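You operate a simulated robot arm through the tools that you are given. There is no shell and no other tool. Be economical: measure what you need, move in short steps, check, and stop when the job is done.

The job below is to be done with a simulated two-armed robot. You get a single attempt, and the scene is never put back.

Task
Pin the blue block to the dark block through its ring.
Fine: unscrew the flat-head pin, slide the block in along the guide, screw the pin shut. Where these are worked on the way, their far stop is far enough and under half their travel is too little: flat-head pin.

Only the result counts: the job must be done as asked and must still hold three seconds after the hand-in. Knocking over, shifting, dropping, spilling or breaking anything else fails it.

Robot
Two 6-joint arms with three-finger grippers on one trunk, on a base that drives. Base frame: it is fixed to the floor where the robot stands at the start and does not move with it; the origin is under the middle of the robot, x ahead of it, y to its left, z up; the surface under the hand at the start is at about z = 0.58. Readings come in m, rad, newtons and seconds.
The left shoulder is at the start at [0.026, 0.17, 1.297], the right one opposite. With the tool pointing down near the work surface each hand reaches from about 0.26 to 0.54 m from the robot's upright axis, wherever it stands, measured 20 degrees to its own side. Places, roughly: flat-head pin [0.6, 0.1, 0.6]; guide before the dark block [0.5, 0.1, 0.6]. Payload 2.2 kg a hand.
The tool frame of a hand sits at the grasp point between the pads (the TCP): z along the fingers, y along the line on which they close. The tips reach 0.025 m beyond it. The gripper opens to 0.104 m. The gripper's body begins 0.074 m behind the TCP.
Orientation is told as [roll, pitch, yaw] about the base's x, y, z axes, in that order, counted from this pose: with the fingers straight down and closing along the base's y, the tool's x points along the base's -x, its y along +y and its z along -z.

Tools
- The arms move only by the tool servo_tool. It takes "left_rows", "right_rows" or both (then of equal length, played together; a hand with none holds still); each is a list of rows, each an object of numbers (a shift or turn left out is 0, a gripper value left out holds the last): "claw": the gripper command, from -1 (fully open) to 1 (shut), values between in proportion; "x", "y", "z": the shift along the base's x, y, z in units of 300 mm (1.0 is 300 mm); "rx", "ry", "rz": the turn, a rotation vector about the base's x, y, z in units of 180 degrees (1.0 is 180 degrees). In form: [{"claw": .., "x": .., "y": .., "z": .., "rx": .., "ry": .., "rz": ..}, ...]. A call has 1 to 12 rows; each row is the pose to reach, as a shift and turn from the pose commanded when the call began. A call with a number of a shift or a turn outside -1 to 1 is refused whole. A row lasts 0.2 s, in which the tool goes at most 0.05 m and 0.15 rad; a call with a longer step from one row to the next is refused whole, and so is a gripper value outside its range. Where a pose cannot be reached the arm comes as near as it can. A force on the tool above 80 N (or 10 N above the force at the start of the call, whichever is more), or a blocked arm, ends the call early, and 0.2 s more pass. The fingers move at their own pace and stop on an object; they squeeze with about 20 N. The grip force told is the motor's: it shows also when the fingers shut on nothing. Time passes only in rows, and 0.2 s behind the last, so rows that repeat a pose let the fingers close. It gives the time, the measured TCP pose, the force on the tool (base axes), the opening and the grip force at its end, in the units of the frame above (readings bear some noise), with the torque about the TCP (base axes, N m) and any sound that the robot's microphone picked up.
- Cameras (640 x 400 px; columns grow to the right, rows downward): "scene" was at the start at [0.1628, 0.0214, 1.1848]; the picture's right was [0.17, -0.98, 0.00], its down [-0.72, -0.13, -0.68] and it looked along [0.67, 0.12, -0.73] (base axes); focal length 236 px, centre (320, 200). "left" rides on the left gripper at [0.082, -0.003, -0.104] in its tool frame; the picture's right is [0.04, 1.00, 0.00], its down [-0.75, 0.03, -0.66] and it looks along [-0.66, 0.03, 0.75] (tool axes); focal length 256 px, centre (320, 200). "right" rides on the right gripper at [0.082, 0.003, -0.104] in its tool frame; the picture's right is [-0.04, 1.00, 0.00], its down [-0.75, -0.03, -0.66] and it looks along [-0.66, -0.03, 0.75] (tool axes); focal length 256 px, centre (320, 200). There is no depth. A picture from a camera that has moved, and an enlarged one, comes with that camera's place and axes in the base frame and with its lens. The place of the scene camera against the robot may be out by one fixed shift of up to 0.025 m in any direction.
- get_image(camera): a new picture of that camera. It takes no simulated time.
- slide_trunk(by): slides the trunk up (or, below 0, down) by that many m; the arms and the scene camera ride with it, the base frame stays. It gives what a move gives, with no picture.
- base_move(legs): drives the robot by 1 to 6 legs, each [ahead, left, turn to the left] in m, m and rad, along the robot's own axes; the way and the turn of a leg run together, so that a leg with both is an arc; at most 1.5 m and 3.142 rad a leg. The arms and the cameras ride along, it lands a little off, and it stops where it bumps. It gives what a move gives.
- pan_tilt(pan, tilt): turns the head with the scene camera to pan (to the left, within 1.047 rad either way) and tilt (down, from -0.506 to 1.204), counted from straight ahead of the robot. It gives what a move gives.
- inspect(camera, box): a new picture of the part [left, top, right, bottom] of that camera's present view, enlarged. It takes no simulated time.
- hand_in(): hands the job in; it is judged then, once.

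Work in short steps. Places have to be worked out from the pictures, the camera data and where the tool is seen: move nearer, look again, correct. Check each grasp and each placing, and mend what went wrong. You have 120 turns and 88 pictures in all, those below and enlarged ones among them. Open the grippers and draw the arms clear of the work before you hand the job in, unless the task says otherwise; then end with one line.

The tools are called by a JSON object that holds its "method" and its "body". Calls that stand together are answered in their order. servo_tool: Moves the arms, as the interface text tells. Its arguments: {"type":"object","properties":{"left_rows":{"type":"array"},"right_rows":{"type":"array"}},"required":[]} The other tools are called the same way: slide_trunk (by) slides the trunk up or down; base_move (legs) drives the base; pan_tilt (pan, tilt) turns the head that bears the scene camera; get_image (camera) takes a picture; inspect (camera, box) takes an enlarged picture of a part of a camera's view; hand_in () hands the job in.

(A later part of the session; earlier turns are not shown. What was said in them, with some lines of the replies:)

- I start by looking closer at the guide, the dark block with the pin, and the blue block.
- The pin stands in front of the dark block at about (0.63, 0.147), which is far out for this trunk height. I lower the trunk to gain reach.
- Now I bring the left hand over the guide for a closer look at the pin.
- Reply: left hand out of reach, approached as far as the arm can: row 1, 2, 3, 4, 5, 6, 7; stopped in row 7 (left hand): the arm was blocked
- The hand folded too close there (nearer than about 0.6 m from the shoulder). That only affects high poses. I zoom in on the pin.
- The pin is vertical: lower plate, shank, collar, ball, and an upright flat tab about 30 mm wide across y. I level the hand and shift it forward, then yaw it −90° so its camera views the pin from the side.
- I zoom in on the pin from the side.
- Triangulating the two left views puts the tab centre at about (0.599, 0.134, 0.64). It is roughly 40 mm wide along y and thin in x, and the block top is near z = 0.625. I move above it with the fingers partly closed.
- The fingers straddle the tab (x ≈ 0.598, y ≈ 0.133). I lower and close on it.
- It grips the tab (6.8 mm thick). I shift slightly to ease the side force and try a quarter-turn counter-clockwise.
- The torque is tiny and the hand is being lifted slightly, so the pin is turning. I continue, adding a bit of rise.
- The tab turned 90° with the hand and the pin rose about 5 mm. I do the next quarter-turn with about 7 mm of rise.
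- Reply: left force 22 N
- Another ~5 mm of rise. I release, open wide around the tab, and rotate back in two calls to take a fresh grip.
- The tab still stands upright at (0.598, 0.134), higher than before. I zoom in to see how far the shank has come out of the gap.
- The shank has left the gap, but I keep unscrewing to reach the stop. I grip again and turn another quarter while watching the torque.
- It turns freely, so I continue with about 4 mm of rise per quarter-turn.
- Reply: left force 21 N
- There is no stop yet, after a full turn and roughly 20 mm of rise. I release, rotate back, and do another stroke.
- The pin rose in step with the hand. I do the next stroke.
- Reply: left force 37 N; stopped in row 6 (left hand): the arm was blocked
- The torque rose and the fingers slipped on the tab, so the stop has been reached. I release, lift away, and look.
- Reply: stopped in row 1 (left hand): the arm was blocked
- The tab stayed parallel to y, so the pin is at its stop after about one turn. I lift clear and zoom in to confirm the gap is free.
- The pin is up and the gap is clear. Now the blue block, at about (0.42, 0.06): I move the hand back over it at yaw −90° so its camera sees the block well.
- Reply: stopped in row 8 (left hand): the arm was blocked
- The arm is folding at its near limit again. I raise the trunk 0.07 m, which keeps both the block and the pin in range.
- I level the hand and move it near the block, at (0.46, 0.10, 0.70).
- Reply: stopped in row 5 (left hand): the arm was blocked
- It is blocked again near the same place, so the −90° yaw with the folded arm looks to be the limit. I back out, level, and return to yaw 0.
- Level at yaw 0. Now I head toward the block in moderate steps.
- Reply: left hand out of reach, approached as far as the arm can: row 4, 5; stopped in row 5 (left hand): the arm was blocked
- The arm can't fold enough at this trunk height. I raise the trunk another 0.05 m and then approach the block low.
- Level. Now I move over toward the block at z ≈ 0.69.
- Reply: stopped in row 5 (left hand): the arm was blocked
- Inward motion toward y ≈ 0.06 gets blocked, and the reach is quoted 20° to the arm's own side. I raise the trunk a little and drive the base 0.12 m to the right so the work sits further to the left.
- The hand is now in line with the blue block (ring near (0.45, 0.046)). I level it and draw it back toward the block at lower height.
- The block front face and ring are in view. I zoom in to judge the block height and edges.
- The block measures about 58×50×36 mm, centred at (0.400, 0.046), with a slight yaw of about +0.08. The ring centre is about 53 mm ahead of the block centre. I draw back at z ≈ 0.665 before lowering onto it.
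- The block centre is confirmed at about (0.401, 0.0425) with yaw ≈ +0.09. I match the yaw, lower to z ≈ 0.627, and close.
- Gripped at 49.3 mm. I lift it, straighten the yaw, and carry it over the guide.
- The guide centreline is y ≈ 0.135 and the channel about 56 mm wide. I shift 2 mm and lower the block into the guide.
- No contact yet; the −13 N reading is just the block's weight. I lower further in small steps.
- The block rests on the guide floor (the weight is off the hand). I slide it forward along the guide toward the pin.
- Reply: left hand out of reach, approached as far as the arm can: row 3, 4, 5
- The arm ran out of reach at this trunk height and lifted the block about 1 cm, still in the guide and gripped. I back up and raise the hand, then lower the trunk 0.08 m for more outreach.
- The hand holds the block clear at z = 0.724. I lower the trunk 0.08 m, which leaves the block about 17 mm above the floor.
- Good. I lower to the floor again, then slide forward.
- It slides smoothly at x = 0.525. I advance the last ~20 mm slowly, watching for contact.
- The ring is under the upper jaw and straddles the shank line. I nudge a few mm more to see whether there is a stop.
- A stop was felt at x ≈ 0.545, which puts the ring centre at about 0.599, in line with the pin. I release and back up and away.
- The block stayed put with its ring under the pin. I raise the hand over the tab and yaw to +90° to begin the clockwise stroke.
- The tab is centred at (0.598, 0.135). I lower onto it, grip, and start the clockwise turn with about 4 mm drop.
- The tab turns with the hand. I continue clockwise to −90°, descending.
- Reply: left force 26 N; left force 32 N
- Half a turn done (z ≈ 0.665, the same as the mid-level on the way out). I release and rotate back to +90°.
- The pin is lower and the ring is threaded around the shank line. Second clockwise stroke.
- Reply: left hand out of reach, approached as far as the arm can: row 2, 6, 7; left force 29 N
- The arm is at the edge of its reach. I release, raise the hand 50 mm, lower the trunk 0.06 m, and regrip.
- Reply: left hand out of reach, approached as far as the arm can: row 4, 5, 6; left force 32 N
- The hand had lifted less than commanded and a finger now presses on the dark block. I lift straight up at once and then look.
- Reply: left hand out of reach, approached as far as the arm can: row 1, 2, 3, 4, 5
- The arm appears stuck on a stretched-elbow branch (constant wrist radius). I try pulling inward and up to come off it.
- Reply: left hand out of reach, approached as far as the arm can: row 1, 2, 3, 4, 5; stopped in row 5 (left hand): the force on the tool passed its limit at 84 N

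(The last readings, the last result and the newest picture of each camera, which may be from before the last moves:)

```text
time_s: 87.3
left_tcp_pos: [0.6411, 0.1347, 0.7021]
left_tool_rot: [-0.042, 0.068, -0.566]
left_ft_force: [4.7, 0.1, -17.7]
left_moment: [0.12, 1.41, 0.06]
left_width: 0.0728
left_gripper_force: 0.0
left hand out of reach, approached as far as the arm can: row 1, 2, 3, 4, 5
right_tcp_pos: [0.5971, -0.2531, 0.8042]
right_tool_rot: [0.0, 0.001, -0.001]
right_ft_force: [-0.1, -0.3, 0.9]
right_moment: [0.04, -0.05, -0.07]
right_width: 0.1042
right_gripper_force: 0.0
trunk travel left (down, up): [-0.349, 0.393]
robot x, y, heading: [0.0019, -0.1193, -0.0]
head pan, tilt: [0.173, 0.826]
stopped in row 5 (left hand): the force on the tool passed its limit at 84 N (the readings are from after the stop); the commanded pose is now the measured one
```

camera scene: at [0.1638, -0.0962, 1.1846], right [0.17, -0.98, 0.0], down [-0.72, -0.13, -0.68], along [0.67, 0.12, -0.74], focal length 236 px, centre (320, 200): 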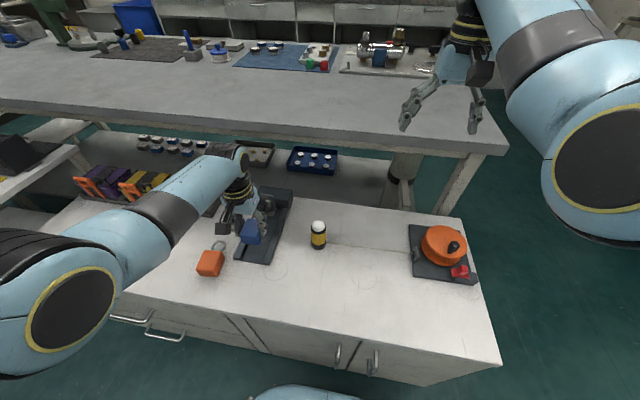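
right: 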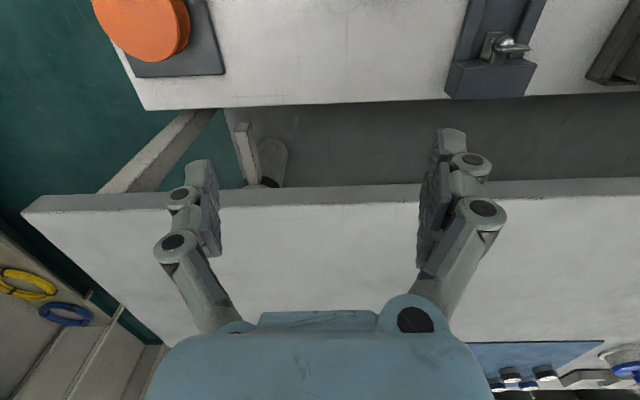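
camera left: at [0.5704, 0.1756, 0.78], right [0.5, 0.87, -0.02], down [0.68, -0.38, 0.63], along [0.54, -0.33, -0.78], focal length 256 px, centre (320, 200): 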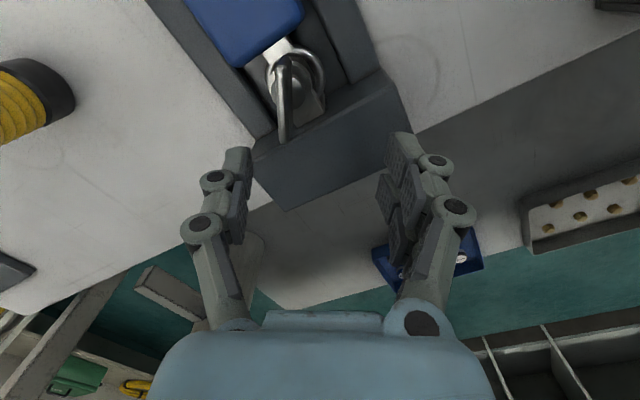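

A large force appeared. I look before moving again.

{"method": "get_image", "body": {"camera": "left"}}

{"method": "get_image", "body": {"camera": "scene"}}

```text
33 pictures are left
camera left: at [0.5782, 0.1771, 0.81], right [0.5, 0.87, -0.04], down [0.7, -0.38, 0.6], along [0.51, -0.33, -0.8], focal length 256 px, centre (320, 200)
```

left: 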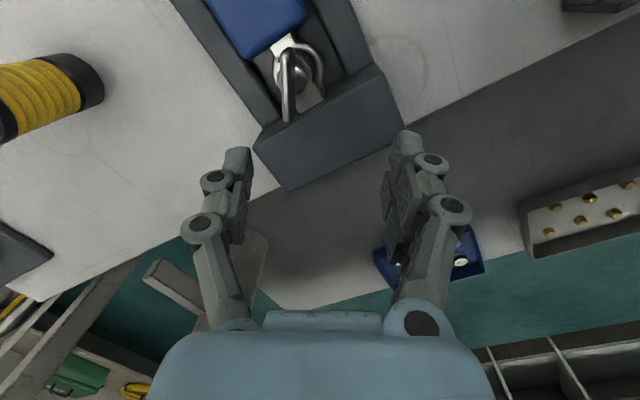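

```text
32 pictures are left
camera scene: at [0.1692, -0.0965, 1.0413], right [0.17, -0.98, 0.0], down [-0.72, -0.13, -0.68], along [0.67, 0.12, -0.74], focal length 236 px, centre (320, 200)
```

scene: 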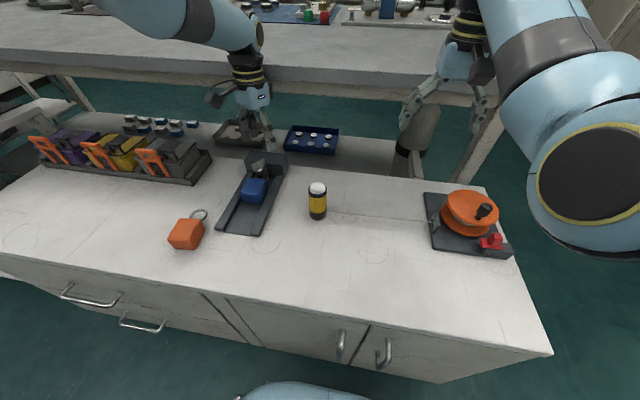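

The arm swung into a different elbow posture, with its forearm near the far bench, which explains the odd reach. I raise the trunk a little first to see whether that frees it.

{"method": "slide_trunk", "body": {"by": 0.03}}

{"method": "inspect", "body": {"camera": "scene", "box": [80, 0, 340, 180]}}

```text
time_s: 87.8
left_tcp_pos: [0.6306, 0.1346, 0.7102]
left_tool_rot: [-0.055, 0.087, -0.572]
left_ft_force: [0.0, -1.3, 0.2]
left_moment: [0.07, 0.04, -0.01]
left_width: 0.0724
left_gripper_force: 0.1
right_tcp_pos: [0.5931, -0.2537, 0.8269]
right_tool_rot: [-0.002, -0.002, -0.003]
right_ft_force: [0.4, -0.9, -1.2]
right_moment: [-0.04, 0.02, -0.01]
right_width: 0.1038
right_gripper_force: 0.0
trunk travel left (down, up): [-0.369, 0.373]
robot x, y, heading: [0.0026, -0.1184, -0.001]
head pan, tilt: [0.173, 0.826]
stopped: the force on the tool passed its limit at 92 N (the readings are from after the stop); the commanded pose is now the measured one
```

```text
2.22 times, centred on (210, 90) of scene
camera zoom: at [0.1679, -0.0953, 1.062], right [0.17, -0.99, 0.0], down [-0.72, -0.12, -0.68], along [0.67, 0.11, -0.74], focal length 524 px, centre (564, 444)
```

zoom: 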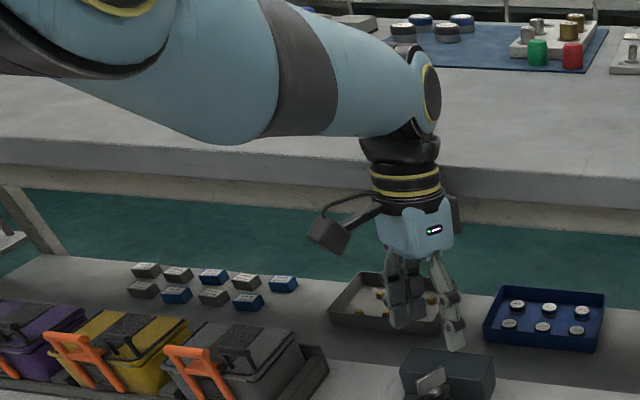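

The gripper's back is under the far bench's front edge, so I must draw it back in −x before rising. The tips at z ≈ 0.685 are above the tab, so I try a small inward move.

{"method": "servo_tool", "body": {"left_rows": [{"x": -0.04}, {"x": -0.08}, {"x": -0.12}, {"x": -0.12}]}}

```text
time_s: 88.8
left_tcp_pos: [0.6201, 0.1351, 0.6978]
left_tool_rot: [-0.055, 0.089, -0.569]
left_ft_force: [0.8, -0.5, 0.0]
left_moment: [0.01, 0.04, -0.03]
left_width: 0.0726
left_gripper_force: 0.0
left hand out of reach, approached as far as the arm can: row 1, 2, 3, 4
right_tcp_pos: [0.595, -0.2543, 0.8259]
right_tool_rot: [-0.001, -0.003, -0.001]
right_ft_force: [0.7, -0.5, 0.1]
right_moment: [0.03, -0.01, -0.02]
right_width: 0.1039
right_gripper_force: 0.1
trunk travel left (down, up): [-0.369, 0.373]
robot x, y, heading: [0.0025, -0.1175, -0.005]
head pan, tilt: [0.173, 0.826]
```

The elbow is locked straight and the solver stays there. I back the base 0.15 m to get clear of the bench; the tips at 0.673 pass above the tab at about 0.655. Then I unfold the arm in free space.

{"method": "base_move", "body": {"legs": [[-0.15, 0, 0]]}}

{"method": "get_image", "body": {"camera": "left"}}

```text
time_s: 90.2
left_tcp_pos: [0.469, 0.1349, 0.6971]
left_tool_rot: [-0.055, 0.09, -0.569]
left_ft_force: [-1.4, 0.1, 0.8]
left_moment: [0.0, -0.03, 0.04]
left_width: 0.0728
left_gripper_force: 0.1
right_tcp_pos: [0.4437, -0.2547, 0.8273]
right_tool_rot: [-0.001, -0.004, 0.0]
right_ft_force: [-0.8, -0.3, 0.6]
right_moment: [0.01, -0.05, -0.01]
right_width: 0.1041
right_gripper_force: 0.0
trunk travel left (down, up): [-0.369, 0.373]
robot x, y, heading: [-0.1483, -0.1171, 0.001]
head pan, tilt: [0.173, 0.826]
```

```text
30 pictures are left
camera left: at [0.4102, 0.1767, 0.8088], right [0.5, 0.86, -0.05], down [0.72, -0.38, 0.58], along [0.49, -0.33, -0.81], focal length 256 px, centre (320, 200)
```

left: 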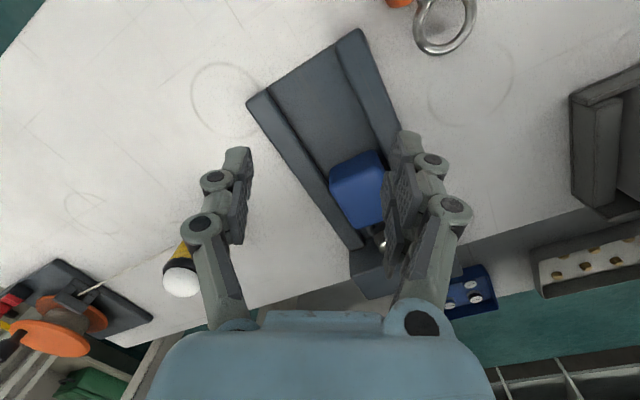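

Clear of everything. I raise the trunk for space.

{"method": "slide_trunk", "body": {"by": 0.13}}

{"method": "servo_tool", "body": {"left_rows": [{"x": 0.08}, {"x": 0.16}, {"x": 0.08}, {"x": 0.0}, {"x": -0.1}, {"x": -0.2}, {"x": -0.2}]}}

{"method": "get_image", "body": {"camera": "scene"}}

```text
time_s: 91.8
left_tcp_pos: [0.4767, 0.1351, 0.8505]
left_tool_rot: [-0.032, 0.056, -0.567]
left_ft_force: [-0.2, -0.6, 0.8]
left_moment: [0.01, -0.03, 0.01]
left_width: 0.0729
left_gripper_force: 0.0
right_tcp_pos: [0.445, -0.2528, 0.9562]
right_tool_rot: [0.0, 0.0, 0.0]
right_ft_force: [0.6, -0.5, 0.3]
right_moment: [-0.02, 0.01, 0.0]
right_width: 0.1039
right_gripper_force: 0.1
trunk travel left (down, up): [-0.499, 0.243]
robot x, y, heading: [-0.1524, -0.115, -0.001]
head pan, tilt: [0.173, 0.826]
```

```text
time_s: 93.3
left_tcp_pos: [0.4161, 0.1365, 0.8501]
left_tool_rot: [-0.032, 0.057, -0.567]
left_ft_force: [0.5, 0.4, -0.2]
left_moment: [-0.03, 0.0, -0.01]
left_width: 0.0728
left_gripper_force: 0.0
left hand out of reach, approached as far as the arm can: row 1, 2, 3
right_tcp_pos: [0.4452, -0.2542, 0.9559]
right_tool_rot: [0.0, -0.003, 0.0]
right_ft_force: [0.0, 0.3, -0.7]
right_moment: [-0.04, -0.01, 0.01]
right_width: 0.1039
right_gripper_force: 0.1
trunk travel left (down, up): [-0.499, 0.243]
robot x, y, heading: [-0.1471, -0.1165, -0.001]
head pan, tilt: [0.173, 0.826]
```

```text
29 pictures are left
camera scene: at [0.0121, -0.0968, 1.1947], right [0.17, -0.98, 0.0], down [-0.72, -0.13, -0.68], along [0.67, 0.12, -0.73], focal length 236 px, centre (320, 200)
```

scene: 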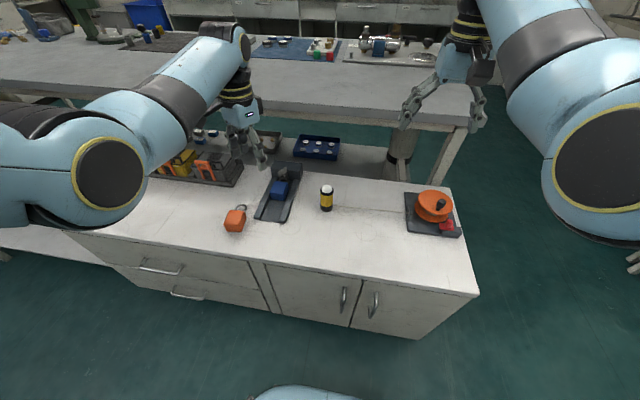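

The arm came off the lock and follows again. I drive the base back to about its original spot (0, 0), where the ±90° pin strokes worked well with the trunk at −0.15.

{"method": "base_move", "body": {"legs": [[0.148, 0.117, 0]]}}

{"method": "servo_tool", "body": {"left_rows": [{"y": -0.08, "z": 0.03, "ry": -0.02}, {"y": -0.2, "z": 0.06, "x": 0.03, "ry": -0.021}, {"y": -0.3, "z": 0.06, "x": 0.06, "ry": -0.021}, {"y": -0.39, "z": 0.06, "x": 0.1, "ry": -0.021}, {"y": -0.39, "z": 0.06, "x": 0.1, "ry": -0.021}]}}

```text
time_s: 94.9
left_tcp_pos: [0.5642, 0.2523, 0.8498]
left_tool_rot: [-0.035, 0.057, -0.565]
left_ft_force: [0.6, 0.3, 0.1]
left_moment: [-0.04, 0.03, 0.02]
left_width: 0.0729
left_gripper_force: 0.0
right_tcp_pos: [0.5932, -0.1365, 0.9561]
right_tool_rot: [-0.002, -0.003, 0.001]
right_ft_force: [-0.3, -0.9, 0.3]
right_moment: [0.01, 0.04, 0.01]
right_width: 0.1044
right_gripper_force: 0.0
trunk travel left (down, up): [-0.499, 0.243]
robot x, y, heading: [-0.0053, -0.0048, 0.002]
head pan, tilt: [0.173, 0.826]
```

```text
time_s: 96.1
left_tcp_pos: [0.5941, 0.1348, 0.8702]
left_tool_rot: [0.002, -0.003, -0.563]
left_ft_force: [-0.1, 0.6, -0.1]
left_moment: [-0.02, -0.01, -0.04]
left_width: 0.0731
left_gripper_force: 0.1
right_tcp_pos: [0.5934, -0.1369, 0.9569]
right_tool_rot: [-0.001, -0.003, 0.002]
right_ft_force: [0.7, -0.3, 0.3]
right_moment: [0.02, 0.01, 0.0]
right_width: 0.1041
right_gripper_force: 0.1
trunk travel left (down, up): [-0.499, 0.243]
robot x, y, heading: [-0.0048, 0.0005, -0.003]
head pan, tilt: [0.173, 0.826]
```

Good tracking. I lower the trunk 0.15 m, bringing the hand to about z = 0.72 above the tab, and look.

{"method": "slide_trunk", "body": {"by": -0.15}}

{"method": "get_image", "body": {"camera": "left"}}

```text
time_s: 97.8
left_tcp_pos: [0.5945, 0.1365, 0.7196]
left_tool_rot: [0.003, -0.001, -0.565]
left_ft_force: [0.3, 0.5, 0.3]
left_moment: [0.01, -0.01, -0.03]
left_width: 0.0728
left_gripper_force: 0.1
right_tcp_pos: [0.5921, -0.1365, 0.8066]
right_tool_rot: [0.0, -0.005, 0.002]
right_ft_force: [-0.4, -0.1, 0.7]
right_moment: [0.01, -0.01, -0.01]
right_width: 0.1039
right_gripper_force: 0.0
trunk travel left (down, up): [-0.349, 0.393]
robot x, y, heading: [-0.0008, -0.0006, -0.0]
head pan, tilt: [0.173, 0.826]
```

```text
28 pictures are left
camera left: at [0.5225, 0.177, 0.8235], right [0.5, 0.87, 0.0], down [0.65, -0.38, 0.66], along [0.57, -0.33, -0.75], focal length 256 px, centre (320, 200)
```

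left: 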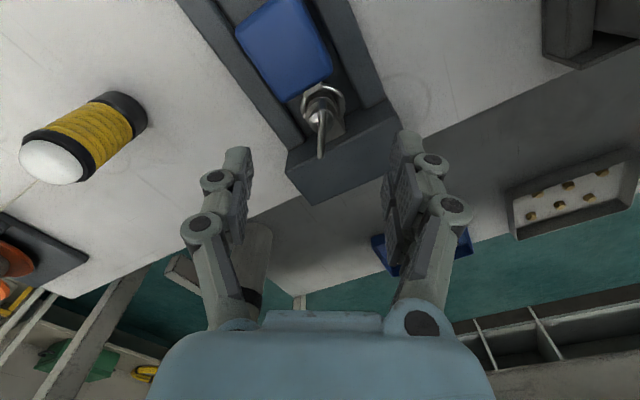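

The tab is at about (0.600, 0.133), aligned with the hand's yaw. I lower, grip it and turn clockwise the remaining ~1 rad.

{"method": "servo_tool", "body": {"left_rows": [{"claw": 0.1, "x": 0.015, "y": -0.008, "z": -0.1}, {"x": 0.015, "y": -0.008, "z": -0.205}, {"x": 0.015, "y": -0.008, "z": -0.205, "claw": 1}, {"x": 0.015, "y": -0.008, "z": -0.205}, {"x": 0.015, "y": -0.008, "z": -0.205}, {"x": 0.015, "y": -0.008, "z": -0.207, "rz": -0.045}, {"x": 0.015, "y": -0.008, "z": -0.209, "rz": -0.09}, {"x": 0.015, "y": -0.008, "z": -0.211, "rz": -0.135}, {"x": 0.015, "y": -0.008, "z": -0.213, "rz": -0.18}]}}

{"method": "get_image", "body": {"camera": "left"}}

```text
time_s: 99.8
left_tcp_pos: [0.5994, 0.1343, 0.654]
left_tool_rot: [0.004, -0.002, -1.131]
left_ft_force: [5.3, 5.1, -0.6]
left_moment: [-0.08, -0.22, -0.01]
left_width: 0.0068
left_gripper_force: 34.9
right_tcp_pos: [0.5934, -0.1352, 0.8053]
right_tool_rot: [-0.001, -0.002, 0.003]
right_ft_force: [0.2, 0.1, 0.1]
right_moment: [0.01, 0.02, -0.01]
right_width: 0.1038
right_gripper_force: 0.0
trunk travel left (down, up): [-0.349, 0.393]
robot x, y, heading: [-0.005, -0.0054, 0.0]
head pan, tilt: [0.173, 0.826]
```

```text
27 pictures are left
camera left: at [0.561, 0.2076, 0.7586], right [0.89, 0.46, 0.0], down [0.35, -0.67, 0.66], along [0.3, -0.58, -0.75], focal length 256 px, centre (320, 200)
```

left: 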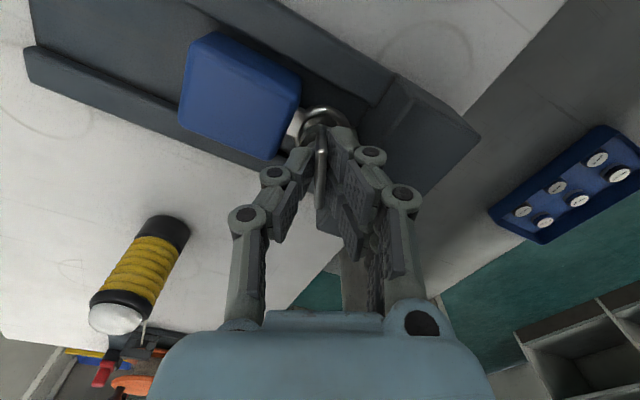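

The tab is turning. I continue clockwise until the torque shows the stop.

{"method": "servo_tool", "body": {"left_rows": [{"z": -0.001, "rz": -0.04}, {"z": -0.002, "rz": -0.08}, {"z": -0.003, "rz": -0.12}, {"z": -0.003, "rz": -0.145}]}}

```text
time_s: 100.8
left_tcp_pos: [0.5995, 0.1343, 0.6532]
left_tool_rot: [0.002, -0.001, -1.587]
left_ft_force: [8.7, 7.0, -5.9]
left_moment: [0.48, -0.15, 0.48]
left_width: 0.0064
left_gripper_force: 34.9
right_tcp_pos: [0.5935, -0.1366, 0.8055]
right_tool_rot: [-0.001, -0.002, 0.002]
right_ft_force: [0.4, 0.6, -0.2]
right_moment: [0.0, 0.04, 0.01]
right_width: 0.1039
right_gripper_force: 0.1
trunk travel left (down, up): [-0.349, 0.393]
robot x, y, heading: [-0.0024, -0.0007, 0.002]
head pan, tilt: [0.173, 0.826]
```

The torque is starting to rise (0.48 N m) at the original closed angle. I add a small extra turn to seat it firmly.

{"method": "servo_tool", "body": {"left_rows": [{"rz": -0.025}, {"rz": -0.05}]}}

```text
time_s: 101.4
left_tcp_pos: [0.5994, 0.1351, 0.6544]
left_tool_rot: [0.004, -0.002, -1.744]
left_ft_force: [10.9, 8.3, -4.9]
left_moment: [-0.23, -0.19, 1.22]
left_width: 0.0103
left_gripper_force: 37.7
right_tcp_pos: [0.5935, -0.1363, 0.8064]
right_tool_rot: [-0.001, -0.002, 0.002]
right_ft_force: [0.2, 0.3, 0.1]
right_moment: [0.0, -0.01, 0.0]
right_width: 0.1042
right_gripper_force: 0.0
trunk travel left (down, up): [-0.349, 0.393]
robot x, y, heading: [-0.0032, -0.0019, 0.001]
head pan, tilt: [0.173, 0.826]
```

The pin is at its stop: 1.2 N m, with the fingers starting to slip on the tab. I release, lift away to the side, and check.

{"method": "servo_tool", "body": {"left_rows": [{"claw": 0.2}, {"claw": 0.1}, {"claw": 0.1, "z": 0.02}, {"z": 0.12}, {"z": 0.22}, {"z": 0.22}]}}

{"method": "get_image", "body": {"camera": "left"}}

{"method": "get_image", "body": {"camera": "scene"}}

```text
time_s: 102.8
left_tcp_pos: [0.5983, 0.131, 0.72]
left_tool_rot: [0.001, -0.002, -1.743]
left_ft_force: [0.0, 0.0, 0.4]
left_moment: [-0.01, 0.01, -0.03]
left_width: 0.0468
left_gripper_force: 0.1
right_tcp_pos: [0.5927, -0.1365, 0.8061]
right_tool_rot: [0.0, -0.001, 0.003]
right_ft_force: [0.0, 0.3, 0.3]
right_moment: [0.0, 0.01, 0.0]
right_width: 0.1038
right_gripper_force: 0.0
trunk travel left (down, up): [-0.349, 0.393]
robot x, y, heading: [-0.0048, -0.0036, -0.001]
head pan, tilt: [0.173, 0.826]
```

```text
26 pictures are left
camera left: at [0.6082, 0.2141, 0.8241], right [0.99, -0.13, 0.0], down [-0.1, -0.75, 0.66], along [-0.09, -0.65, -0.75], focal length 256 px, centre (320, 200)
```

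left: 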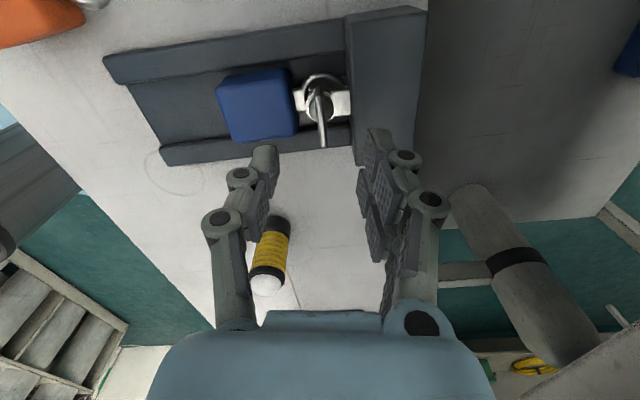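

```text
25 pictures are left
camera scene: at [0.1646, 0.0193, 1.0408], right [0.17, -0.98, 0.0], down [-0.72, -0.13, -0.68], along [0.67, 0.12, -0.73], focal length 236 px, centre (320, 200)
```

scene: 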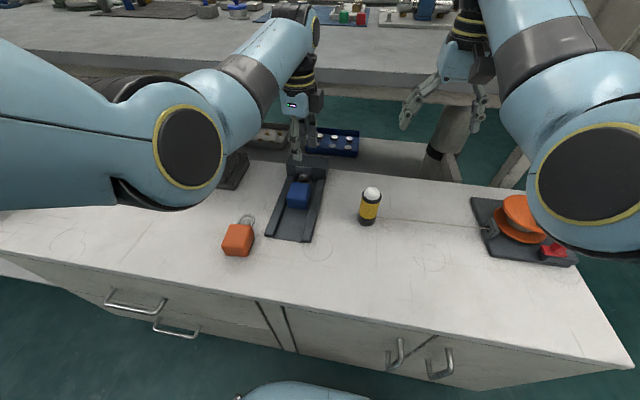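

I zoom in to confirm the pin goes through the ring.

{"method": "inspect", "body": {"camera": "left", "box": [260, 40, 400, 170]}}

{"method": "inspect", "body": {"camera": "scene", "box": [255, 140, 355, 225]}}

```text
3.08 times, centred on (330, 105) of left
camera zoom: at [0.6082, 0.2141, 0.8241], right [0.99, -0.13, 0.0], down [-0.1, -0.75, 0.66], along [-0.09, -0.65, -0.75], focal length 788 px, centre (289, 492)
```

zoom: 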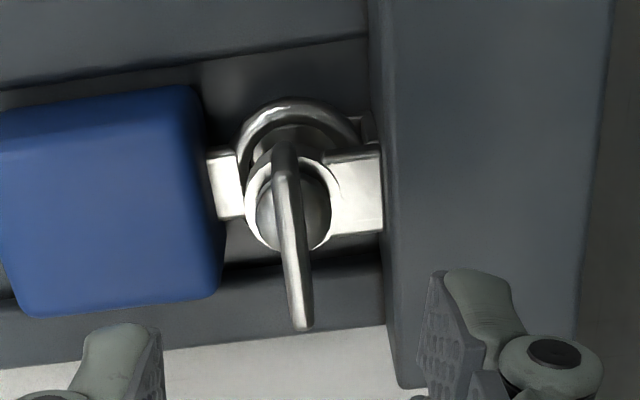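

```text
4.71 times, centred on (305, 182) of scene
camera zoom: at [0.1646, 0.0193, 1.0408], right [0.17, -0.98, 0.0], down [-0.72, -0.13, -0.68], along [0.67, 0.12, -0.73], focal length 1110 px, centre (391, 282)
```

zoom: 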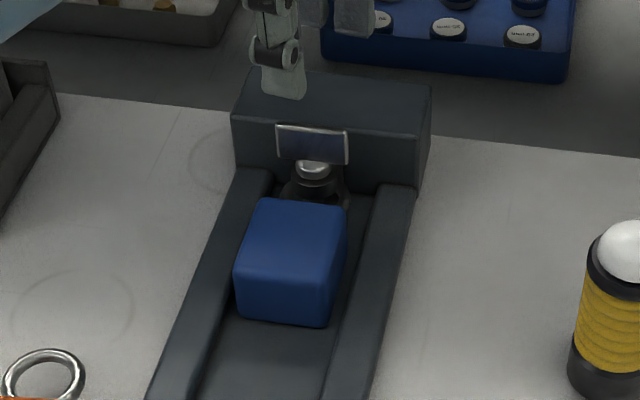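

The shank passes through the ring, the collar and ball are seated as at the start, and torque plus turn count (one full turn each way) agree. I open the gripper and draw the arm clear upward with the trunk.

{"method": "servo_tool", "body": {"left_rows": [{"claw": -0.5}, {"claw": -0.8}]}}

{"method": "slide_trunk", "body": {"by": 0.15}}

{"method": "get_image", "body": {"camera": "scene"}}

```text
time_s: 103.4
left_tcp_pos: [0.5979, 0.132, 0.7201]
left_tool_rot: [0.002, 0.0, -1.742]
left_ft_force: [1.0, -0.6, 0.0]
left_moment: [0.03, -0.01, 0.02]
left_width: 0.0937
left_gripper_force: 0.0
right_tcp_pos: [0.5931, -0.1374, 0.8056]
right_tool_rot: [-0.001, -0.001, 0.001]
right_ft_force: [0.0, -0.8, 0.0]
right_moment: [0.0, 0.0, 0.0]
right_width: 0.1042
right_gripper_force: 0.1
trunk travel left (down, up): [-0.349, 0.393]
robot x, y, heading: [-0.0054, -0.0041, 0.006]
head pan, tilt: [0.173, 0.826]
```

```text
time_s: 105.2
left_tcp_pos: [0.5986, 0.1332, 0.8691]
left_tool_rot: [0.003, -0.001, -1.742]
left_ft_force: [-0.2, 0.7, -0.2]
left_moment: [0.05, -0.01, 0.0]
left_width: 0.0935
left_gripper_force: 0.0
right_tcp_pos: [0.593, -0.137, 0.9559]
right_tool_rot: [0.001, -0.002, 0.001]
right_ft_force: [-0.8, -0.8, -0.8]
right_moment: [0.01, 0.0, -0.02]
right_width: 0.104
right_gripper_force: 0.1
trunk travel left (down, up): [-0.499, 0.243]
robot x, y, heading: [-0.0009, -0.0027, 0.0]
head pan, tilt: [0.173, 0.826]
```

```text
22 pictures are left
camera scene: at [0.1596, 0.0193, 1.1946], right [0.17, -0.98, 0.0], down [-0.72, -0.13, -0.68], along [0.67, 0.12, -0.73], focal length 236 px, centre (320, 200)
```

scene: 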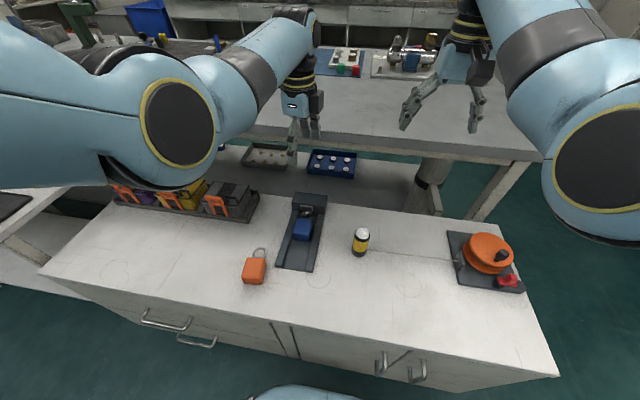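

Everything else looks where it was, and the block is pinned in the guide with the arms clear. I hand the job in.

{"method": "hand_in", "body": {}}

```text
The job is handed in.
```

The blue block is pinned to the dark block through its ring: I unscrewed the pin to its stop, slid the block in along the guide, and screwed the pin shut to its stop. On the way a finger pressed on the dark block at about 27 N, and the gripper twice pushed against the far bench at about 84 and 92 N. Nothing looked moved in the last picture.
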